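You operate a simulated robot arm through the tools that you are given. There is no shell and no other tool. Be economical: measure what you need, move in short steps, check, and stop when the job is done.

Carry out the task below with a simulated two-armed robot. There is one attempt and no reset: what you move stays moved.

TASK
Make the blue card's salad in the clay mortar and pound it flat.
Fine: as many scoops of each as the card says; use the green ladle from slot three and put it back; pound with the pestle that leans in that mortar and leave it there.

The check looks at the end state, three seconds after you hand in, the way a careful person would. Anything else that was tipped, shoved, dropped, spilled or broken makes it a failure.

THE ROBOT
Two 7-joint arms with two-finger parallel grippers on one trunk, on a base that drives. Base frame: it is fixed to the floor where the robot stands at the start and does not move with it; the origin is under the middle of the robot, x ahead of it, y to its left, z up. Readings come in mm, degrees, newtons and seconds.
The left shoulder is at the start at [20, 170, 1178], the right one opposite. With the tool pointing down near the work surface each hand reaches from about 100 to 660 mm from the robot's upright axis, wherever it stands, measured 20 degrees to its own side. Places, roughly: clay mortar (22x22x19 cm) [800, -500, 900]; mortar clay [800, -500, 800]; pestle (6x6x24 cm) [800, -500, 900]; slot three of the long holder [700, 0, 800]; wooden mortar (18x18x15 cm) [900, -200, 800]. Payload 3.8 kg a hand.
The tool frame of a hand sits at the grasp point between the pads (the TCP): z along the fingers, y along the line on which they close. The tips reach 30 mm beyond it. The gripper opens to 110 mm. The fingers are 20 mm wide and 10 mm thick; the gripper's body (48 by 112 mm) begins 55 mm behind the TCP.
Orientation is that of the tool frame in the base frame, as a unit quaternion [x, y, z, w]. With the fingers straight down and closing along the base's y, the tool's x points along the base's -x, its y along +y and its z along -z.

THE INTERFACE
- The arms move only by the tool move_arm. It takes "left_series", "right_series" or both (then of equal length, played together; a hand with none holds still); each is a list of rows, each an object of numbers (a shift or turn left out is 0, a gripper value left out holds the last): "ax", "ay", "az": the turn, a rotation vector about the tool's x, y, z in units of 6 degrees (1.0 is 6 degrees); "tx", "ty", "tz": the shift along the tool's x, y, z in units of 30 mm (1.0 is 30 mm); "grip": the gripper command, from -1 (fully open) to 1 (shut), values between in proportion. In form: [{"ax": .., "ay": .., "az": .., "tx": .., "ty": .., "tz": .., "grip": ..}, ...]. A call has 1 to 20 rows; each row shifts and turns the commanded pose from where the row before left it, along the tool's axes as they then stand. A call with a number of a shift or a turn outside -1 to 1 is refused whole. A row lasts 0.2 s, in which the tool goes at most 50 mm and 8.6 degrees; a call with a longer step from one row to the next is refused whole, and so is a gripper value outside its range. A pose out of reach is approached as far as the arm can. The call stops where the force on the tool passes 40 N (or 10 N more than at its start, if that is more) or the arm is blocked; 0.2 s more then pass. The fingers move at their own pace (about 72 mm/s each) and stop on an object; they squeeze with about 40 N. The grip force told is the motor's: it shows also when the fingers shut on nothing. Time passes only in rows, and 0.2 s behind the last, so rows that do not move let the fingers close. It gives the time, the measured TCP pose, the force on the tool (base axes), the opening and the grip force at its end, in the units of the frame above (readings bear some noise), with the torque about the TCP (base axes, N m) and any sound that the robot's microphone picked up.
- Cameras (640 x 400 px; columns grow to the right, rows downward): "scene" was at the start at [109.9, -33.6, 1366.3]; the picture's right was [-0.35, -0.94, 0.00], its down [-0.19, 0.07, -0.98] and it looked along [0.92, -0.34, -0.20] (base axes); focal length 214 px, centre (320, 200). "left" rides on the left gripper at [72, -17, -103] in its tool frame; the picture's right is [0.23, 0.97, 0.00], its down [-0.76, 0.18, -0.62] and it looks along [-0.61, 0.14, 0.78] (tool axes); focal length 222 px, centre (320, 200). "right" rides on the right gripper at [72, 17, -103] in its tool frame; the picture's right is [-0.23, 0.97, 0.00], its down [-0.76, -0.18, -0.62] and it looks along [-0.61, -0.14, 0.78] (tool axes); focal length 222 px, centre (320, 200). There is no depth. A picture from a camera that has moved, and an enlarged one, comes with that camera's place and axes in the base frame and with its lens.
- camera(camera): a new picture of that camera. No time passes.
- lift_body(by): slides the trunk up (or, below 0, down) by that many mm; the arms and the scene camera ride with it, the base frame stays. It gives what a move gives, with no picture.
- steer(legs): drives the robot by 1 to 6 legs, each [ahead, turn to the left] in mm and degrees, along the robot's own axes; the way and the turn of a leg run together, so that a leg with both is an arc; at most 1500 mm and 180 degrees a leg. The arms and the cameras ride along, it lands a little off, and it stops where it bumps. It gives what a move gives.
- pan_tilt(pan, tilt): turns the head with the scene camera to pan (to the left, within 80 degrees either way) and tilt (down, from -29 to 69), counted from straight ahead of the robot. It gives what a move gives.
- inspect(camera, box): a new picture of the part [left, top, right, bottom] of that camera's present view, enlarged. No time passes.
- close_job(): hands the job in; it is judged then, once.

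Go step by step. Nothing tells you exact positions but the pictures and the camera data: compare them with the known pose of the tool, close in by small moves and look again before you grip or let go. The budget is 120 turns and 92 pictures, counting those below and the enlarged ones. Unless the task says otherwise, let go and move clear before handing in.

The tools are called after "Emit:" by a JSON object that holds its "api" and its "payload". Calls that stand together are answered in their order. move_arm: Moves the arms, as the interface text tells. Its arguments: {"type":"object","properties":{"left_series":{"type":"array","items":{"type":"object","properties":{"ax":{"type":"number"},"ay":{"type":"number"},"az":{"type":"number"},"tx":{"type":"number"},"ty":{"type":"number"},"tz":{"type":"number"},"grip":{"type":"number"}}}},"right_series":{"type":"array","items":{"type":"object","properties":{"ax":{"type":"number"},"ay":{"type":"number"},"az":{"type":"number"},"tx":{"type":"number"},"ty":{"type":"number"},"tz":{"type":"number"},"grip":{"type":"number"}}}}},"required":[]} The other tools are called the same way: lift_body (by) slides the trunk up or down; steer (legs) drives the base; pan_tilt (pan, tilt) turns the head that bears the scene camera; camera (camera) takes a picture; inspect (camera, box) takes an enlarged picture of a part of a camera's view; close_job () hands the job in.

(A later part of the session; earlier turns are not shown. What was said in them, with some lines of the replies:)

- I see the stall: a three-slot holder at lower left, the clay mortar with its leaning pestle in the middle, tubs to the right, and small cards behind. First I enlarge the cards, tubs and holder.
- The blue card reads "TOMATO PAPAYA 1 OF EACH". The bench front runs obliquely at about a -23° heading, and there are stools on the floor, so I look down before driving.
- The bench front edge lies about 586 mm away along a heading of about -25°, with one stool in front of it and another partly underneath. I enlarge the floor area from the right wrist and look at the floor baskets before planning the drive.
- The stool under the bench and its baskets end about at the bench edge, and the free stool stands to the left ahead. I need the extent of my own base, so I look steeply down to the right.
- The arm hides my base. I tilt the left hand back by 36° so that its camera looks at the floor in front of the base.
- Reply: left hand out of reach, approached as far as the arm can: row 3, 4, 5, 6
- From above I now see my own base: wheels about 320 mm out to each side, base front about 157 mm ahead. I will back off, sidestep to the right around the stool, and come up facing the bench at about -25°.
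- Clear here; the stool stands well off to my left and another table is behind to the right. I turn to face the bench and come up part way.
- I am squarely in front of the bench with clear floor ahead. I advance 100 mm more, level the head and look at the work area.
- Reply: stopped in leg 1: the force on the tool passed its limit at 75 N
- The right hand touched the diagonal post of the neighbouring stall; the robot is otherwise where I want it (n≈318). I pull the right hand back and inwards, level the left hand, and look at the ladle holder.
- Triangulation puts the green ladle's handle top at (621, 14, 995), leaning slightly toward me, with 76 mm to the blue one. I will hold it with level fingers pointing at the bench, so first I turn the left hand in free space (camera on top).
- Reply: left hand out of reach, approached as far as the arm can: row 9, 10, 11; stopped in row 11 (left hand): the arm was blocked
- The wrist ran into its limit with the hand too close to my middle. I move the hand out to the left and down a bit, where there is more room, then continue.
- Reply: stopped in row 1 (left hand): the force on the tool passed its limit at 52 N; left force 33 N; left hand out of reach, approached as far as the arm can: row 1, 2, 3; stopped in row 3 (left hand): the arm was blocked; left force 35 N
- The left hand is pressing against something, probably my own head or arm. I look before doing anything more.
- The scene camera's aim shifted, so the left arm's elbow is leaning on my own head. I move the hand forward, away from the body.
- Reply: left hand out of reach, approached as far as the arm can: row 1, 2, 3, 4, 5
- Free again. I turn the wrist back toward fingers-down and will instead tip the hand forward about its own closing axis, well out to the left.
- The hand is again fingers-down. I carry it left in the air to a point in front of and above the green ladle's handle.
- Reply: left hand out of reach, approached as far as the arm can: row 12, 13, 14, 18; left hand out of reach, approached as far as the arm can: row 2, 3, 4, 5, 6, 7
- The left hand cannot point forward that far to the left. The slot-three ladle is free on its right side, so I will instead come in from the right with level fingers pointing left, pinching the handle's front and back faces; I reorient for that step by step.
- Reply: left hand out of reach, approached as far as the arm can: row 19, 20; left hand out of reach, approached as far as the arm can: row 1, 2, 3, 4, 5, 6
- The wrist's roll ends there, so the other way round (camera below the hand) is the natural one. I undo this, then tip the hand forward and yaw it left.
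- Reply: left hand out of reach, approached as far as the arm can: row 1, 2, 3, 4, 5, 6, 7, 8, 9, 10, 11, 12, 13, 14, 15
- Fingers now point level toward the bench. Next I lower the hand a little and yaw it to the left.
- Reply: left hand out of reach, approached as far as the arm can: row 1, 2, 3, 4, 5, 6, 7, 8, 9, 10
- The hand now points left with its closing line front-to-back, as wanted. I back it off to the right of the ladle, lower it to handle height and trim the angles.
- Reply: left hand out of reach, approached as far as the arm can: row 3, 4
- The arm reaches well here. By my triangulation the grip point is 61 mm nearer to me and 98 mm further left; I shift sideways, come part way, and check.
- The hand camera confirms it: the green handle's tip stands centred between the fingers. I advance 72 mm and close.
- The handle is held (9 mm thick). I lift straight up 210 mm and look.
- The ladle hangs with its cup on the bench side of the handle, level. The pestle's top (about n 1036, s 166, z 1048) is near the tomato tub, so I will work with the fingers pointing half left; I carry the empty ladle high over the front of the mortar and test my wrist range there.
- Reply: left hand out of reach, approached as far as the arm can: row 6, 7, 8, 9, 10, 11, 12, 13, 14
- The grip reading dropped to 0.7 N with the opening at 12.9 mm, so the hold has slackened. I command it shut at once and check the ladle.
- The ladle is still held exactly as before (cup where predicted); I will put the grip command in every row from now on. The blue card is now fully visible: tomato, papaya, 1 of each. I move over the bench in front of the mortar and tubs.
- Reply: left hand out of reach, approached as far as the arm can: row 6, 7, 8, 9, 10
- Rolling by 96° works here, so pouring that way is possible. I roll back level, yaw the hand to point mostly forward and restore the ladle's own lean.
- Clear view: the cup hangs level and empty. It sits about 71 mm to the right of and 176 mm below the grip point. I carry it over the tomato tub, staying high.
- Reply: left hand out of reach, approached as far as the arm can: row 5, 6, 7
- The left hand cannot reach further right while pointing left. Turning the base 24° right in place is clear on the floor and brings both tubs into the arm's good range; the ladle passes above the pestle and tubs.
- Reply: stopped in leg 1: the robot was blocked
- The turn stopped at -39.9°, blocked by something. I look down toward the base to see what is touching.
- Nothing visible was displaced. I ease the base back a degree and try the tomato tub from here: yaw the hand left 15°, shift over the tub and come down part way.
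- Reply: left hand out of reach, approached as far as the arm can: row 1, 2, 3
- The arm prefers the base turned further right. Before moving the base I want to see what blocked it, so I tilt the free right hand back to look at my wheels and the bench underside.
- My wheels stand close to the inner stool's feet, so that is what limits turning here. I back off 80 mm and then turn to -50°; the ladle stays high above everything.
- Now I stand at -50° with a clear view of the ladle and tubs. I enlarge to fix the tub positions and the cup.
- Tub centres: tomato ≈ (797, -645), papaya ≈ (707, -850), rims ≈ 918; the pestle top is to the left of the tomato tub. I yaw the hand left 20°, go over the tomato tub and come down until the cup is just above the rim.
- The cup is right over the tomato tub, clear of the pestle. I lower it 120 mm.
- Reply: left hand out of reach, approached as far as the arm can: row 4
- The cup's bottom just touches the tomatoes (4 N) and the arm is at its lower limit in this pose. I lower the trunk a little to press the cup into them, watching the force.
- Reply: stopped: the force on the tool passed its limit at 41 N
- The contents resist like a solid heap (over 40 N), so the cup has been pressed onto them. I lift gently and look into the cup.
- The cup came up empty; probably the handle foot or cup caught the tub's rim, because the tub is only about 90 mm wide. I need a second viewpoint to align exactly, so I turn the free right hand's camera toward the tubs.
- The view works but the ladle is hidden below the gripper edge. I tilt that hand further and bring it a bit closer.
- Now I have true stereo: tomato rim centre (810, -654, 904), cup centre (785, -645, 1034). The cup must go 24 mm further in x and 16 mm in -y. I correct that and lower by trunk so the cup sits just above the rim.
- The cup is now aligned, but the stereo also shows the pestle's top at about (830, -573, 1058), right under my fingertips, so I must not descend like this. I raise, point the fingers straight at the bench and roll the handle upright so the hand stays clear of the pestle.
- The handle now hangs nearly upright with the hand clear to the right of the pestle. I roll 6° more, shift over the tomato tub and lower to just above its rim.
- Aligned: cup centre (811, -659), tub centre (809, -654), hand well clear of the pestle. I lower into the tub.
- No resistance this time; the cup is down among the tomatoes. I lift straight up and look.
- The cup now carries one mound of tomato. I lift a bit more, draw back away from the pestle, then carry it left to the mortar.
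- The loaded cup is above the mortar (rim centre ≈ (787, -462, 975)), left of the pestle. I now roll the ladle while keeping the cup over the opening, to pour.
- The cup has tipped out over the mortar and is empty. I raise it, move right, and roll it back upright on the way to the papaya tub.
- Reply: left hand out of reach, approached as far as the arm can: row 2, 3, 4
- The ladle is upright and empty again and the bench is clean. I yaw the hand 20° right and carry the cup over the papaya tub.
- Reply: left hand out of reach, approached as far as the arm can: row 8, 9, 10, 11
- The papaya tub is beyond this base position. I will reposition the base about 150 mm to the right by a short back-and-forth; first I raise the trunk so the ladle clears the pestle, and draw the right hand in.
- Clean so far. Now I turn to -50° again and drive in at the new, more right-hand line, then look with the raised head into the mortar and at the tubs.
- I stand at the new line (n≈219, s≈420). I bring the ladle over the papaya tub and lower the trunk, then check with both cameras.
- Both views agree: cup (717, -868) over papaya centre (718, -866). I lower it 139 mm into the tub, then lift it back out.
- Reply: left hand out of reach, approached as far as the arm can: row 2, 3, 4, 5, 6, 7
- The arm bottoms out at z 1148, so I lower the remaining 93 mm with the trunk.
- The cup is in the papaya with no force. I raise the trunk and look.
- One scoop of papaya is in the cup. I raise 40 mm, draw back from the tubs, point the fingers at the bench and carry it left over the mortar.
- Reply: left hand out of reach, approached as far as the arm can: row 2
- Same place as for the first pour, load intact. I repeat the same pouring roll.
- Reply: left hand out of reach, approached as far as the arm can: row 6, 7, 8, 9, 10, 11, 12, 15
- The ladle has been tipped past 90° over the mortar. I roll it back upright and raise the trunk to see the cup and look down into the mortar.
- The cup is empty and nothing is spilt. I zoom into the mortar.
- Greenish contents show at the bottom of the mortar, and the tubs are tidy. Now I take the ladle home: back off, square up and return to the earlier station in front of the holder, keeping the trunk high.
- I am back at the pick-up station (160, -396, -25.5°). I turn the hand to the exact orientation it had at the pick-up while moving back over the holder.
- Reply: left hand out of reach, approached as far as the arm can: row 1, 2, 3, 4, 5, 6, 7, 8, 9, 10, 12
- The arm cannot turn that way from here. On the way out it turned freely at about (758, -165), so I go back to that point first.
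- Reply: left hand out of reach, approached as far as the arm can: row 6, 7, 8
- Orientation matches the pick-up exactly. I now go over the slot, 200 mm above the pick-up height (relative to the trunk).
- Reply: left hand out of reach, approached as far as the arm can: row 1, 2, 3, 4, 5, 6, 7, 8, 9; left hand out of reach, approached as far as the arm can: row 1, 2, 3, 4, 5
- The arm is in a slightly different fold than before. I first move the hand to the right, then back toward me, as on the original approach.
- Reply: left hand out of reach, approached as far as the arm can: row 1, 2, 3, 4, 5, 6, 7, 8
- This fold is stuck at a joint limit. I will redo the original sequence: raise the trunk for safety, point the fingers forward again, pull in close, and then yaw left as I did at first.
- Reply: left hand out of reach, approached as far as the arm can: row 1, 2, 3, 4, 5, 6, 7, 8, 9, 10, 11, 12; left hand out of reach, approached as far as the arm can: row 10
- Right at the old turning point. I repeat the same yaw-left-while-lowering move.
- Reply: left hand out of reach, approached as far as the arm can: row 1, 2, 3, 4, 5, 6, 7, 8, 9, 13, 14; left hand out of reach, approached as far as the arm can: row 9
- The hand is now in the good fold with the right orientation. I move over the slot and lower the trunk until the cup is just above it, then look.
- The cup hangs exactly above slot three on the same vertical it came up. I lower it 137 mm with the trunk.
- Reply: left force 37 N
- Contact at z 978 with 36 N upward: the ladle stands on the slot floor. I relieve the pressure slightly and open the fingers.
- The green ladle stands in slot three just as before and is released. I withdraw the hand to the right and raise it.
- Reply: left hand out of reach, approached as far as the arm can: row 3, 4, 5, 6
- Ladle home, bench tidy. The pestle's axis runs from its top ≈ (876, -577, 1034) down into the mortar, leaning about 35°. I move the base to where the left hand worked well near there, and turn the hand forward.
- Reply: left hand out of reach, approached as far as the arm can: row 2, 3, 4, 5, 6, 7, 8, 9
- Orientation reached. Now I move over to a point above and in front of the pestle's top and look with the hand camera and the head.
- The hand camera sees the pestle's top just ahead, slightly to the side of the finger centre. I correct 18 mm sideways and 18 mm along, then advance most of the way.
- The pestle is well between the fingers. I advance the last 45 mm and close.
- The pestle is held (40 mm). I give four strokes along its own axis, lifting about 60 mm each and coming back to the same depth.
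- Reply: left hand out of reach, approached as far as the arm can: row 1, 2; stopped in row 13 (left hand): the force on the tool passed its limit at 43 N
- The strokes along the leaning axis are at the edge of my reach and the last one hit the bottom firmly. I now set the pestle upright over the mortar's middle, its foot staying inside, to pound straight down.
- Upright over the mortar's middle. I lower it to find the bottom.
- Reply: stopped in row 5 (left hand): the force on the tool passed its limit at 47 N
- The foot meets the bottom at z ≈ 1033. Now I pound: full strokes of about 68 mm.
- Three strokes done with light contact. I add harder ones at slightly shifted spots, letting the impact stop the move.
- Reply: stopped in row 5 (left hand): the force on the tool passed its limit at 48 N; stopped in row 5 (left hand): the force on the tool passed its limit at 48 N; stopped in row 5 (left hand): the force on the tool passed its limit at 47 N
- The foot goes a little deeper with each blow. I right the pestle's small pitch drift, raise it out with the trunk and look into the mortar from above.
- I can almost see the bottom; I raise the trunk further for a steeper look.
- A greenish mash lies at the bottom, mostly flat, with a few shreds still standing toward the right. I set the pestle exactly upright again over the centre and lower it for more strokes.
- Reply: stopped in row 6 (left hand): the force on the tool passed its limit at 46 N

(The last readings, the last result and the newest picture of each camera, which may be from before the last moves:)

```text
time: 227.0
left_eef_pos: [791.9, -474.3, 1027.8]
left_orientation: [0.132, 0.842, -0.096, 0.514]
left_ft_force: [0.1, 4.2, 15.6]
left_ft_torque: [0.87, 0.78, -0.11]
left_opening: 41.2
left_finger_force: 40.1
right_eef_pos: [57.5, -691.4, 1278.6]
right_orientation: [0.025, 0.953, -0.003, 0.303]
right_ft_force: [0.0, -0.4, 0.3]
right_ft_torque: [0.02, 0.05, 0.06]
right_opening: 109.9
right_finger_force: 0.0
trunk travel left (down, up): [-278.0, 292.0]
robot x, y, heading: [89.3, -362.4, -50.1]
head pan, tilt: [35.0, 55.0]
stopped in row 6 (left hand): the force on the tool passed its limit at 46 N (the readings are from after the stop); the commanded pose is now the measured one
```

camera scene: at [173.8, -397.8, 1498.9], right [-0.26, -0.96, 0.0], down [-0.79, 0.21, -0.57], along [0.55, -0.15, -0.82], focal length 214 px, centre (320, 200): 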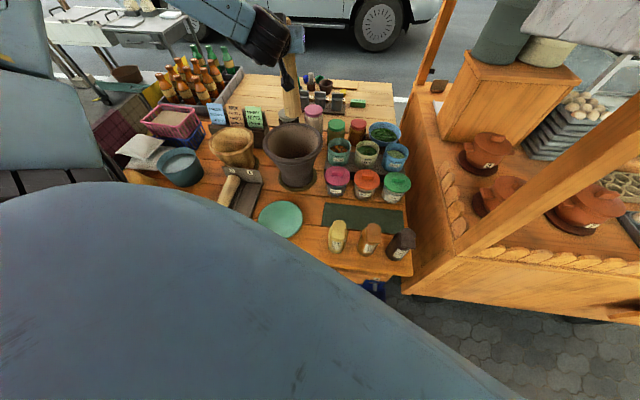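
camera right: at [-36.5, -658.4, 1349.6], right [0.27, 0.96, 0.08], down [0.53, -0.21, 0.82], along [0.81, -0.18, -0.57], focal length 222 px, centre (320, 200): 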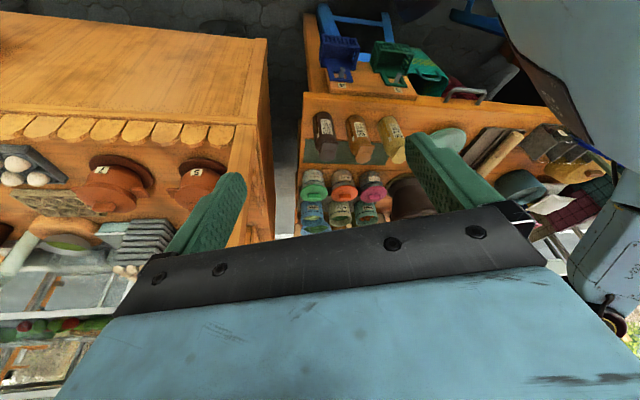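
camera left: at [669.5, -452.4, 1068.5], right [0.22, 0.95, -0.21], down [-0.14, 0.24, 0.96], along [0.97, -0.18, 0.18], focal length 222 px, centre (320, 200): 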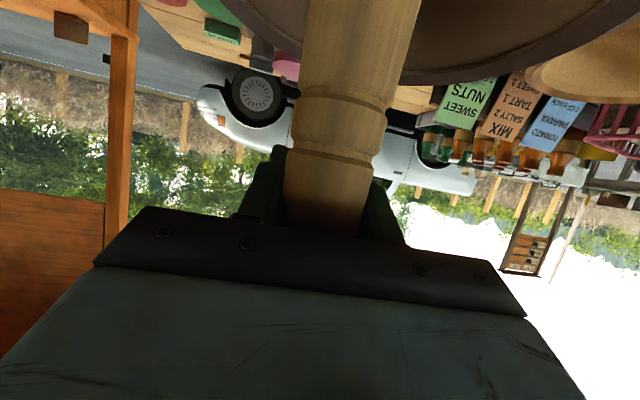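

Contact at z ≈ 1028. More strokes now, around the middle and a bit to the right.

Emit:
{"api": "move_arm", "payload": {"left_series": [{"tx": -1, "tz": -0.53, "grip": 1}, {"tx": -1, "tz": -0.53, "grip": 1}, {"tx": 1, "tz": 0.53, "grip": 1}, {"tx": 1, "tz": 0.53, "grip": 1}, {"grip": 1}, {"tx": -1, "tz": -0.53, "ty": -0.25, "grip": 1}, {"tx": -1, "tz": -0.53, "ty": -0.25, "grip": 1}, {"tx": 1, "tz": 0.53, "grip": 1}, {"tx": 1, "tz": 0.53, "grip": 1}, {"grip": 1}, {"tx": -1, "tz": -0.53, "grip": 1}, {"tx": -1, "tz": -0.53, "grip": 1}, {"tx": 1, "tz": 0.53, "grip": 1}, {"tx": 1, "tz": 0.53, "grip": 1}, {"tx": 0.15, "tz": 0.08, "grip": 1}]}}

Emit:
{"api": "move_arm", "payload": {"left_series": [{"tx": -1, "tz": -0.53, "ty": 0.25, "grip": 1}, {"tx": -1, "tz": -0.53, "ty": 0.25, "grip": 1}, {"tx": 1, "tz": 0.53, "grip": 1}, {"tx": 1, "tz": 0.53, "grip": 1}, {"grip": 1}, {"tx": -1, "tz": -0.65, "grip": 1}, {"tx": -1, "tz": -0.65, "grip": 1}, {"tx": 1, "tz": 0.53, "grip": 1}, {"tx": 1, "tz": 0.53, "grip": 1}, {"tx": 0.1, "tz": 0.05, "grip": 1}]}}

```text
time: 230.2
left_eef_pos: [784.5, -490.5, 1029.1]
left_orientation: [0.132, 0.839, -0.099, 0.518]
left_ft_force: [5.5, 8.3, 32.3]
left_ft_torque: [1.48, -0.28, 0.0]
left_opening: 41.8
left_finger_force: 40.3
right_eef_pos: [56.3, -689.8, 1279.0]
right_orientation: [0.024, 0.952, -0.002, 0.305]
right_ft_force: [-0.3, 0.2, -0.3]
right_ft_torque: [-0.01, 0.0, -0.06]
right_opening: 109.8
right_finger_force: 0.0
trunk travel left (down, up): [-278.0, 292.0]
robot x, y, heading: [91.0, -364.7, -50.2]
head pan, tilt: [35.0, 55.0]
```

```text
time: 232.4
left_eef_pos: [784.2, -471.3, 1027.5]
left_orientation: [0.133, 0.84, -0.098, 0.517]
left_ft_force: [1.5, 6.2, 30.8]
left_ft_torque: [1.55, 0.55, -0.22]
left_opening: 40.6
left_finger_force: 39.6
right_eef_pos: [54.6, -689.2, 1279.3]
right_orientation: [0.025, 0.952, -0.003, 0.304]
right_ft_force: [-0.8, 0.2, 0.0]
right_ft_torque: [0.01, -0.04, -0.01]
right_opening: 110.1
right_finger_force: 0.1
trunk travel left (down, up): [-278.0, 292.0]
robot x, y, heading: [90.5, -357.2, -50.2]
head pan, tilt: [35.0, 55.0]
```

About a dozen strokes have been made. I raise once more to check the mash.

Emit:
{"api": "lift_body", "payload": {"by": 290}}

Emit:
{"api": "inspect", "payload": {"camera": "scene", "box": [278, 158, 318, 183]}}

```text
time: 235.3
left_eef_pos: [784.9, -471.9, 1311.3]
left_orientation: [0.134, 0.844, -0.097, 0.51]
left_ft_force: [0.3, 0.5, -3.4]
left_ft_torque: [0.01, -0.05, 0.02]
left_opening: 41.0
left_finger_force: 39.9
right_eef_pos: [58.6, -692.7, 1566.8]
right_orientation: [0.025, 0.953, -0.003, 0.303]
right_ft_force: [0.1, -0.5, -0.4]
right_ft_torque: [-0.02, 0.03, 0.01]
right_opening: 110.0
right_finger_force: 0.0
trunk travel left (down, up): [-568.0, 2.0]
robot x, y, heading: [87.5, -362.5, -50.0]
head pan, tilt: [35.0, 55.0]
```

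```text
16.00 times, centred on (298, 170) of scene
camera zoom: at [173.8, -397.6, 1593.8], right [-0.26, -0.96, 0.0], down [-0.79, 0.21, -0.57], along [0.55, -0.15, -0.82], focal length 3432 px, centre (672, 672)
```

zoom: 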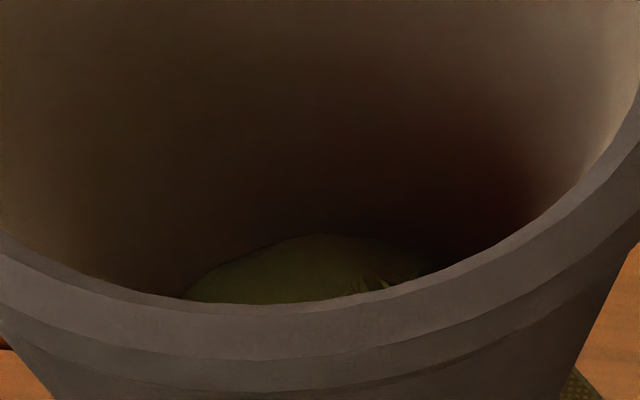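

The shreds have gone down; the surface is now nearly smooth. A last set of strokes slightly further back and right, where the remnants are.

Emit:
{"api": "lift_body", "payload": {"by": -250}}

Emit:
{"api": "move_arm", "payload": {"left_series": [{"tx": 0.5, "tz": 0.6, "ty": -0.2, "grip": 1}, {"tx": 0.4, "tz": 0.22, "grip": 1}, {"tx": 0.3, "tz": 0.16, "grip": 1}, {"tx": 0.3, "tz": 0.16, "grip": 1}, {"tx": 0.3, "tz": 0.16, "grip": 1}]}}

Emit:
{"api": "move_arm", "payload": {"left_series": [{"tx": -1, "tz": -0.53, "grip": 1}, {"tx": -1, "tz": -0.53, "grip": 1}, {"tx": 1, "tz": 0.53, "grip": 1}, {"tx": 1, "tz": 0.53, "grip": 1}, {"grip": 1}, {"tx": -1, "tz": -0.53, "ty": -0.2, "grip": 1}, {"tx": -1, "tz": -0.45, "grip": 1}, {"tx": 1, "tz": 0.53, "grip": 1}, {"tx": 1, "tz": 0.53, "grip": 1}, {"grip": 1}, {"tx": -1, "tz": -0.53, "grip": 1}, {"tx": -1, "tz": -0.53, "grip": 1}, {"tx": 1, "tz": 0.53, "grip": 1}, {"tx": 1, "tz": 0.53, "grip": 1}, {"grip": 1}]}}

```text
time: 237.9
left_eef_pos: [784.7, -473.2, 1060.1]
left_orientation: [0.134, 0.844, -0.097, 0.511]
left_ft_force: [-0.4, -0.6, -2.1]
left_ft_torque: [-0.05, -0.01, -0.04]
left_opening: 40.8
left_finger_force: 40.0
right_eef_pos: [58.8, -692.0, 1317.7]
right_orientation: [0.025, 0.953, -0.003, 0.303]
right_ft_force: [1.1, -0.8, -0.1]
right_ft_torque: [0.01, 0.0, -0.02]
right_opening: 110.1
right_finger_force: 0.0
trunk travel left (down, up): [-318.0, 252.0]
robot x, y, heading: [87.5, -361.4, -50.1]
head pan, tilt: [35.0, 55.0]
```

```text
time: 238.8
left_eef_pos: [795.5, -485.4, 1025.7]
left_orientation: [0.13, 0.835, -0.101, 0.526]
left_ft_force: [0.5, 3.9, 15.4]
left_ft_torque: [0.6, 0.47, -0.08]
left_opening: 41.0
left_finger_force: 39.7
right_eef_pos: [58.3, -690.1, 1318.7]
right_orientation: [0.025, 0.952, -0.003, 0.304]
right_ft_force: [0.3, -0.2, -0.2]
right_ft_torque: [-0.02, -0.01, -0.01]
right_opening: 109.8
right_finger_force: 0.1
trunk travel left (down, up): [-318.0, 252.0]
robot x, y, heading: [89.6, -360.7, -50.0]
head pan, tilt: [35.0, 55.0]
stopped in row 4 (left hand): the force on the tool passed its limit at 48 N (the readings are from after the stop); the commanded pose is now the measured one
```

```text
time: 242.0
left_eef_pos: [796.9, -491.3, 1025.2]
left_orientation: [0.13, 0.834, -0.1, 0.527]
left_ft_force: [5.8, 7.5, 21.1]
left_ft_torque: [1.28, -0.63, -0.01]
left_opening: 40.2
left_finger_force: 40.0
right_eef_pos: [57.9, -689.2, 1318.8]
right_orientation: [0.025, 0.952, -0.003, 0.304]
right_ft_force: [0.0, -0.1, -0.8]
right_ft_torque: [-0.03, -0.02, -0.02]
right_opening: 109.9
right_finger_force: 0.0
trunk travel left (down, up): [-318.0, 252.0]
robot x, y, heading: [92.0, -359.8, -49.8]
head pan, tilt: [35.0, 55.0]
```

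Depth is steady at z ≈ 1025, so the mash is packed. Now I put the pestle back leaning: lift a little (arm up, trunk down to regain reach), then tilt it back to its old lean.

Emit:
{"api": "move_arm", "payload": {"left_series": [{"tx": -0.88, "tz": -0.47, "grip": 1}, {"tx": -0.88, "tz": -0.47, "grip": 1}, {"tx": -0.88, "tz": -0.47, "grip": 1}, {"tx": -0.88, "tz": -0.47, "grip": 1}, {"tx": -0.88, "tz": -0.47, "grip": 1}]}}

Emit:
{"api": "lift_body", "payload": {"by": -105}}

Emit:
{"api": "move_arm", "payload": {"left_series": [{"ax": -0.327, "ay": 0.683, "az": 0.615, "tx": 0.07, "ty": -0.26, "tz": 0.54, "grip": 1}, {"ax": -0.327, "ay": 0.683, "az": 0.615, "tx": 0, "ty": -0.27, "tz": 0.52, "grip": 1}, {"ax": -0.327, "ay": 0.683, "az": 0.615, "tx": -0.06, "ty": -0.29, "tz": 0.5, "grip": 1}, {"ax": -0.327, "ay": 0.683, "az": 0.615, "tx": -0.13, "ty": -0.3, "tz": 0.47, "grip": 1}, {"ax": -0.327, "ay": 0.683, "az": 0.615, "tx": -0.2, "ty": -0.31, "tz": 0.45, "grip": 1}, {"ax": -0.327, "ay": 0.683, "az": 0.615, "tx": -0.27, "ty": -0.32, "tz": 0.43, "grip": 1}, {"grip": 1}]}}

Emit:
{"api": "camera", "payload": {"camera": "left"}}

```text
time: 243.2
left_eef_pos: [791.6, -486.1, 1170.5]
left_orientation: [0.133, 0.837, -0.101, 0.521]
left_ft_force: [-0.1, -0.4, -4.4]
left_ft_torque: [-0.03, -0.03, 0.03]
left_opening: 40.0
left_finger_force: 39.5
right_eef_pos: [58.2, -691.1, 1317.3]
right_orientation: [0.025, 0.953, -0.002, 0.303]
right_ft_force: [-0.5, 0.0, 0.9]
right_ft_torque: [0.0, 0.01, -0.04]
right_opening: 110.3
right_finger_force: 0.1
trunk travel left (down, up): [-318.0, 252.0]
robot x, y, heading: [84.7, -363.2, -50.1]
head pan, tilt: [35.0, 55.0]
```

```text
time: 244.6
left_eef_pos: [792.1, -486.3, 1065.5]
left_orientation: [0.132, 0.837, -0.1, 0.521]
left_ft_force: [0.2, 0.0, -2.7]
left_ft_torque: [0.0, -0.03, -0.01]
left_opening: 40.1
left_finger_force: 39.5
right_eef_pos: [59.0, -691.2, 1213.2]
right_orientation: [0.025, 0.953, -0.002, 0.302]
right_ft_force: [-0.9, -0.4, -0.2]
right_ft_torque: [0.02, 0.01, -0.04]
right_opening: 110.1
right_finger_force: 0.0
trunk travel left (down, up): [-213.0, 357.0]
robot x, y, heading: [88.3, -361.7, -50.3]
head pan, tilt: [35.0, 55.0]
```

```text
time: 246.2
left_eef_pos: [854.5, -558.8, 1018.7]
left_orientation: [0.253, 0.894, 0.116, 0.352]
left_ft_force: [-0.4, 0.6, -2.8]
left_ft_torque: [-0.14, -0.07, 0.0]
left_opening: 40.0
left_finger_force: 39.7
right_eef_pos: [58.3, -691.4, 1212.7]
right_orientation: [0.024, 0.953, -0.002, 0.303]
right_ft_force: [-0.7, -0.6, -0.7]
right_ft_torque: [0.0, 0.01, -0.01]
right_opening: 110.0
right_finger_force: 0.0
trunk travel left (down, up): [-213.0, 357.0]
robot x, y, heading: [88.3, -362.2, -50.3]
head pan, tilt: [35.0, 55.0]
```

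```text
3 pictures are left
camera left: at [731.5, -538.7, 1047.4], right [0.22, 0.94, 0.25], down [0.11, -0.27, 0.95], along [0.97, -0.18, -0.17], focal length 222 px, centre (320, 200)
```

left: 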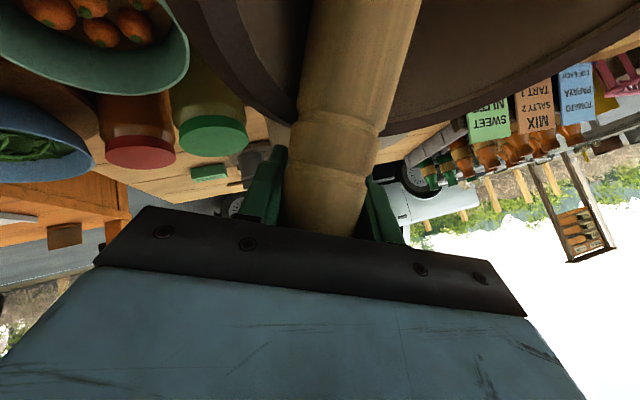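

It looks just like at the pick-up, about 14 mm higher. I lower it along its axis until it rests.

Emit:
{"api": "move_arm", "payload": {"left_series": [{"tx": 0.15, "tz": 0.25, "grip": 1}, {"tx": 0.15, "tz": 0.25, "grip": 1}, {"grip": 1}]}}

```text
time: 247.0
left_eef_pos: [858.1, -552.7, 1005.5]
left_orientation: [0.252, 0.893, 0.116, 0.354]
left_ft_force: [-6.0, 7.3, 6.6]
left_ft_torque: [0.12, 0.1, 0.04]
left_opening: 40.3
left_finger_force: 40.1
right_eef_pos: [56.8, -689.9, 1214.3]
right_orientation: [0.025, 0.952, -0.002, 0.304]
right_ft_force: [0.4, -0.1, -0.8]
right_ft_torque: [0.01, 0.02, 0.01]
right_opening: 109.8
right_finger_force: 0.1
trunk travel left (down, up): [-213.0, 357.0]
robot x, y, heading: [92.9, -363.4, -49.9]
head pan, tilt: [35.0, 55.0]
```

It presses lightly on the rim and the bottom, i.e. it leans. I open gently and draw the hand straight back.

Emit:
{"api": "move_arm", "payload": {"left_series": [{"grip": 0.2}, {"grip": 0.1}, {"grip": -0.1}, {"grip": -0.35}, {"grip": -0.35}]}}

Emit:
{"api": "move_arm", "payload": {"left_series": [{"tz": -0.6}, {"tz": -0.9}, {"tz": -0.9}, {"tz": -0.9}, {"tz": -0.9}, {"tz": -0.9}]}}

Emit:
{"api": "camera", "payload": {"camera": "left"}}

```text
time: 248.2
left_eef_pos: [857.5, -553.6, 1002.6]
left_orientation: [0.254, 0.893, 0.116, 0.353]
left_ft_force: [0.4, 0.2, -0.5]
left_ft_torque: [0.01, -0.05, 0.0]
left_opening: 74.4
left_finger_force: 0.0
right_eef_pos: [58.8, -691.5, 1212.0]
right_orientation: [0.025, 0.952, -0.002, 0.304]
right_ft_force: [0.9, -0.5, 0.4]
right_ft_torque: [0.03, 0.02, 0.04]
right_opening: 109.8
right_finger_force: 0.0
trunk travel left (down, up): [-213.0, 357.0]
robot x, y, heading: [87.8, -358.9, -50.2]
head pan, tilt: [35.0, 55.0]
```

```text
time: 249.6
left_eef_pos: [751.9, -559.6, 1114.9]
left_orientation: [0.254, 0.893, 0.117, 0.352]
left_ft_force: [-0.6, -0.4, -0.2]
left_ft_torque: [-0.03, -0.02, -0.01]
left_opening: 74.1
left_finger_force: 0.0
right_eef_pos: [58.1, -691.2, 1212.8]
right_orientation: [0.024, 0.953, -0.002, 0.303]
right_ft_force: [-0.4, 1.0, 0.4]
right_ft_torque: [0.02, -0.04, 0.0]
right_opening: 110.1
right_finger_force: 0.1
trunk travel left (down, up): [-213.0, 357.0]
robot x, y, heading: [88.9, -362.1, -50.3]
head pan, tilt: [35.0, 55.0]
```

```text
2 pictures are left
camera left: at [629.4, -537.7, 1142.9], right [0.22, 0.94, 0.25], down [0.11, -0.27, 0.96], along [0.97, -0.18, -0.16], focal length 222 px, centre (320, 200)
```

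left: 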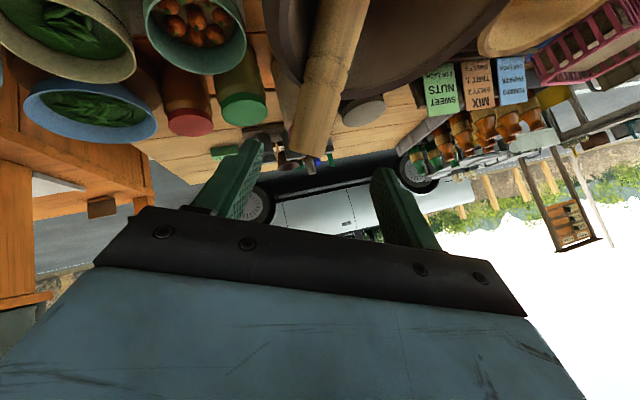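

The pestle leans in the mortar as before. I raise everything clear and take a last overview.

Emit:
{"api": "lift_body", "payload": {"by": 220}}

Emit:
{"api": "pan_tilt", "payload": {"pan": 35, "tilt": 45}}

Emit:
{"api": "inspect", "payload": {"camera": "scene", "box": [90, 40, 440, 260]}}

```text
time: 251.9
left_eef_pos: [752.6, -558.6, 1334.1]
left_orientation: [0.253, 0.893, 0.116, 0.353]
left_ft_force: [0.1, -0.1, 0.7]
left_ft_torque: [0.01, -0.02, -0.01]
left_opening: 74.2
left_finger_force: 0.1
right_eef_pos: [58.1, -691.0, 1432.3]
right_orientation: [0.025, 0.952, -0.003, 0.304]
right_ft_force: [0.9, -0.3, -0.6]
right_ft_torque: [0.0, -0.01, 0.0]
right_opening: 110.0
right_finger_force: 0.0
trunk travel left (down, up): [-433.0, 137.0]
robot x, y, heading: [88.3, -359.0, -50.1]
head pan, tilt: [35.0, 55.0]
```

```text
time: 252.6
left_eef_pos: [752.7, -558.9, 1333.7]
left_orientation: [0.252, 0.893, 0.116, 0.354]
left_ft_force: [-0.1, 0.2, -0.2]
left_ft_torque: [-0.01, -0.01, 0.0]
left_opening: 74.4
left_finger_force: 0.1
right_eef_pos: [58.1, -691.6, 1432.2]
right_orientation: [0.025, 0.953, -0.003, 0.302]
right_ft_force: [0.3, 0.1, 0.5]
right_ft_torque: [-0.02, -0.02, 0.0]
right_opening: 110.1
right_finger_force: 0.1
trunk travel left (down, up): [-433.0, 137.0]
robot x, y, heading: [85.5, -364.3, -50.0]
head pan, tilt: [35.0, 45.0]
```

```text
1.82 times, centred on (265, 150) of scene
camera zoom: at [182.2, -399.8, 1472.3], right [-0.26, -0.97, 0.0], down [-0.68, 0.19, -0.71], along [0.68, -0.18, -0.71], focal length 390 px, centre (420, 291)
```

zoom: 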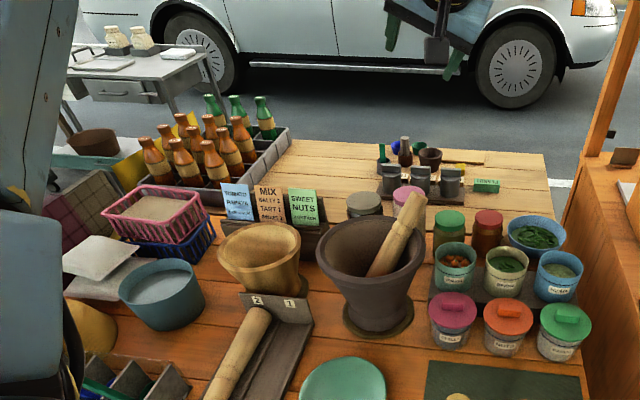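

The bench looks tidy: the pestle leans in the clay mortar, the green ladle is in its slot, the tubs and lids look undisturbed, and both hands are clear. I hand in.

Emit:
{"api": "close_job", "payload": {}}

```text
The job is handed in.
```

I put one scoop of tomato and one of papaya in the clay mortar and pounded them with that mortar's own pestle, which I left leaning in it. The green ladle is back in slot three.

- **Mash:** it looked flat in the far half of the mortar, the only part I could see. I added a few more strokes after that look and did not check inside again.
- **Bumps while driving:** the right hand touched the neighbouring stall's post once. The base was also blocked once while turning near the stool under the bench. I saw nothing shifted either time, but the view under the bench was partial.
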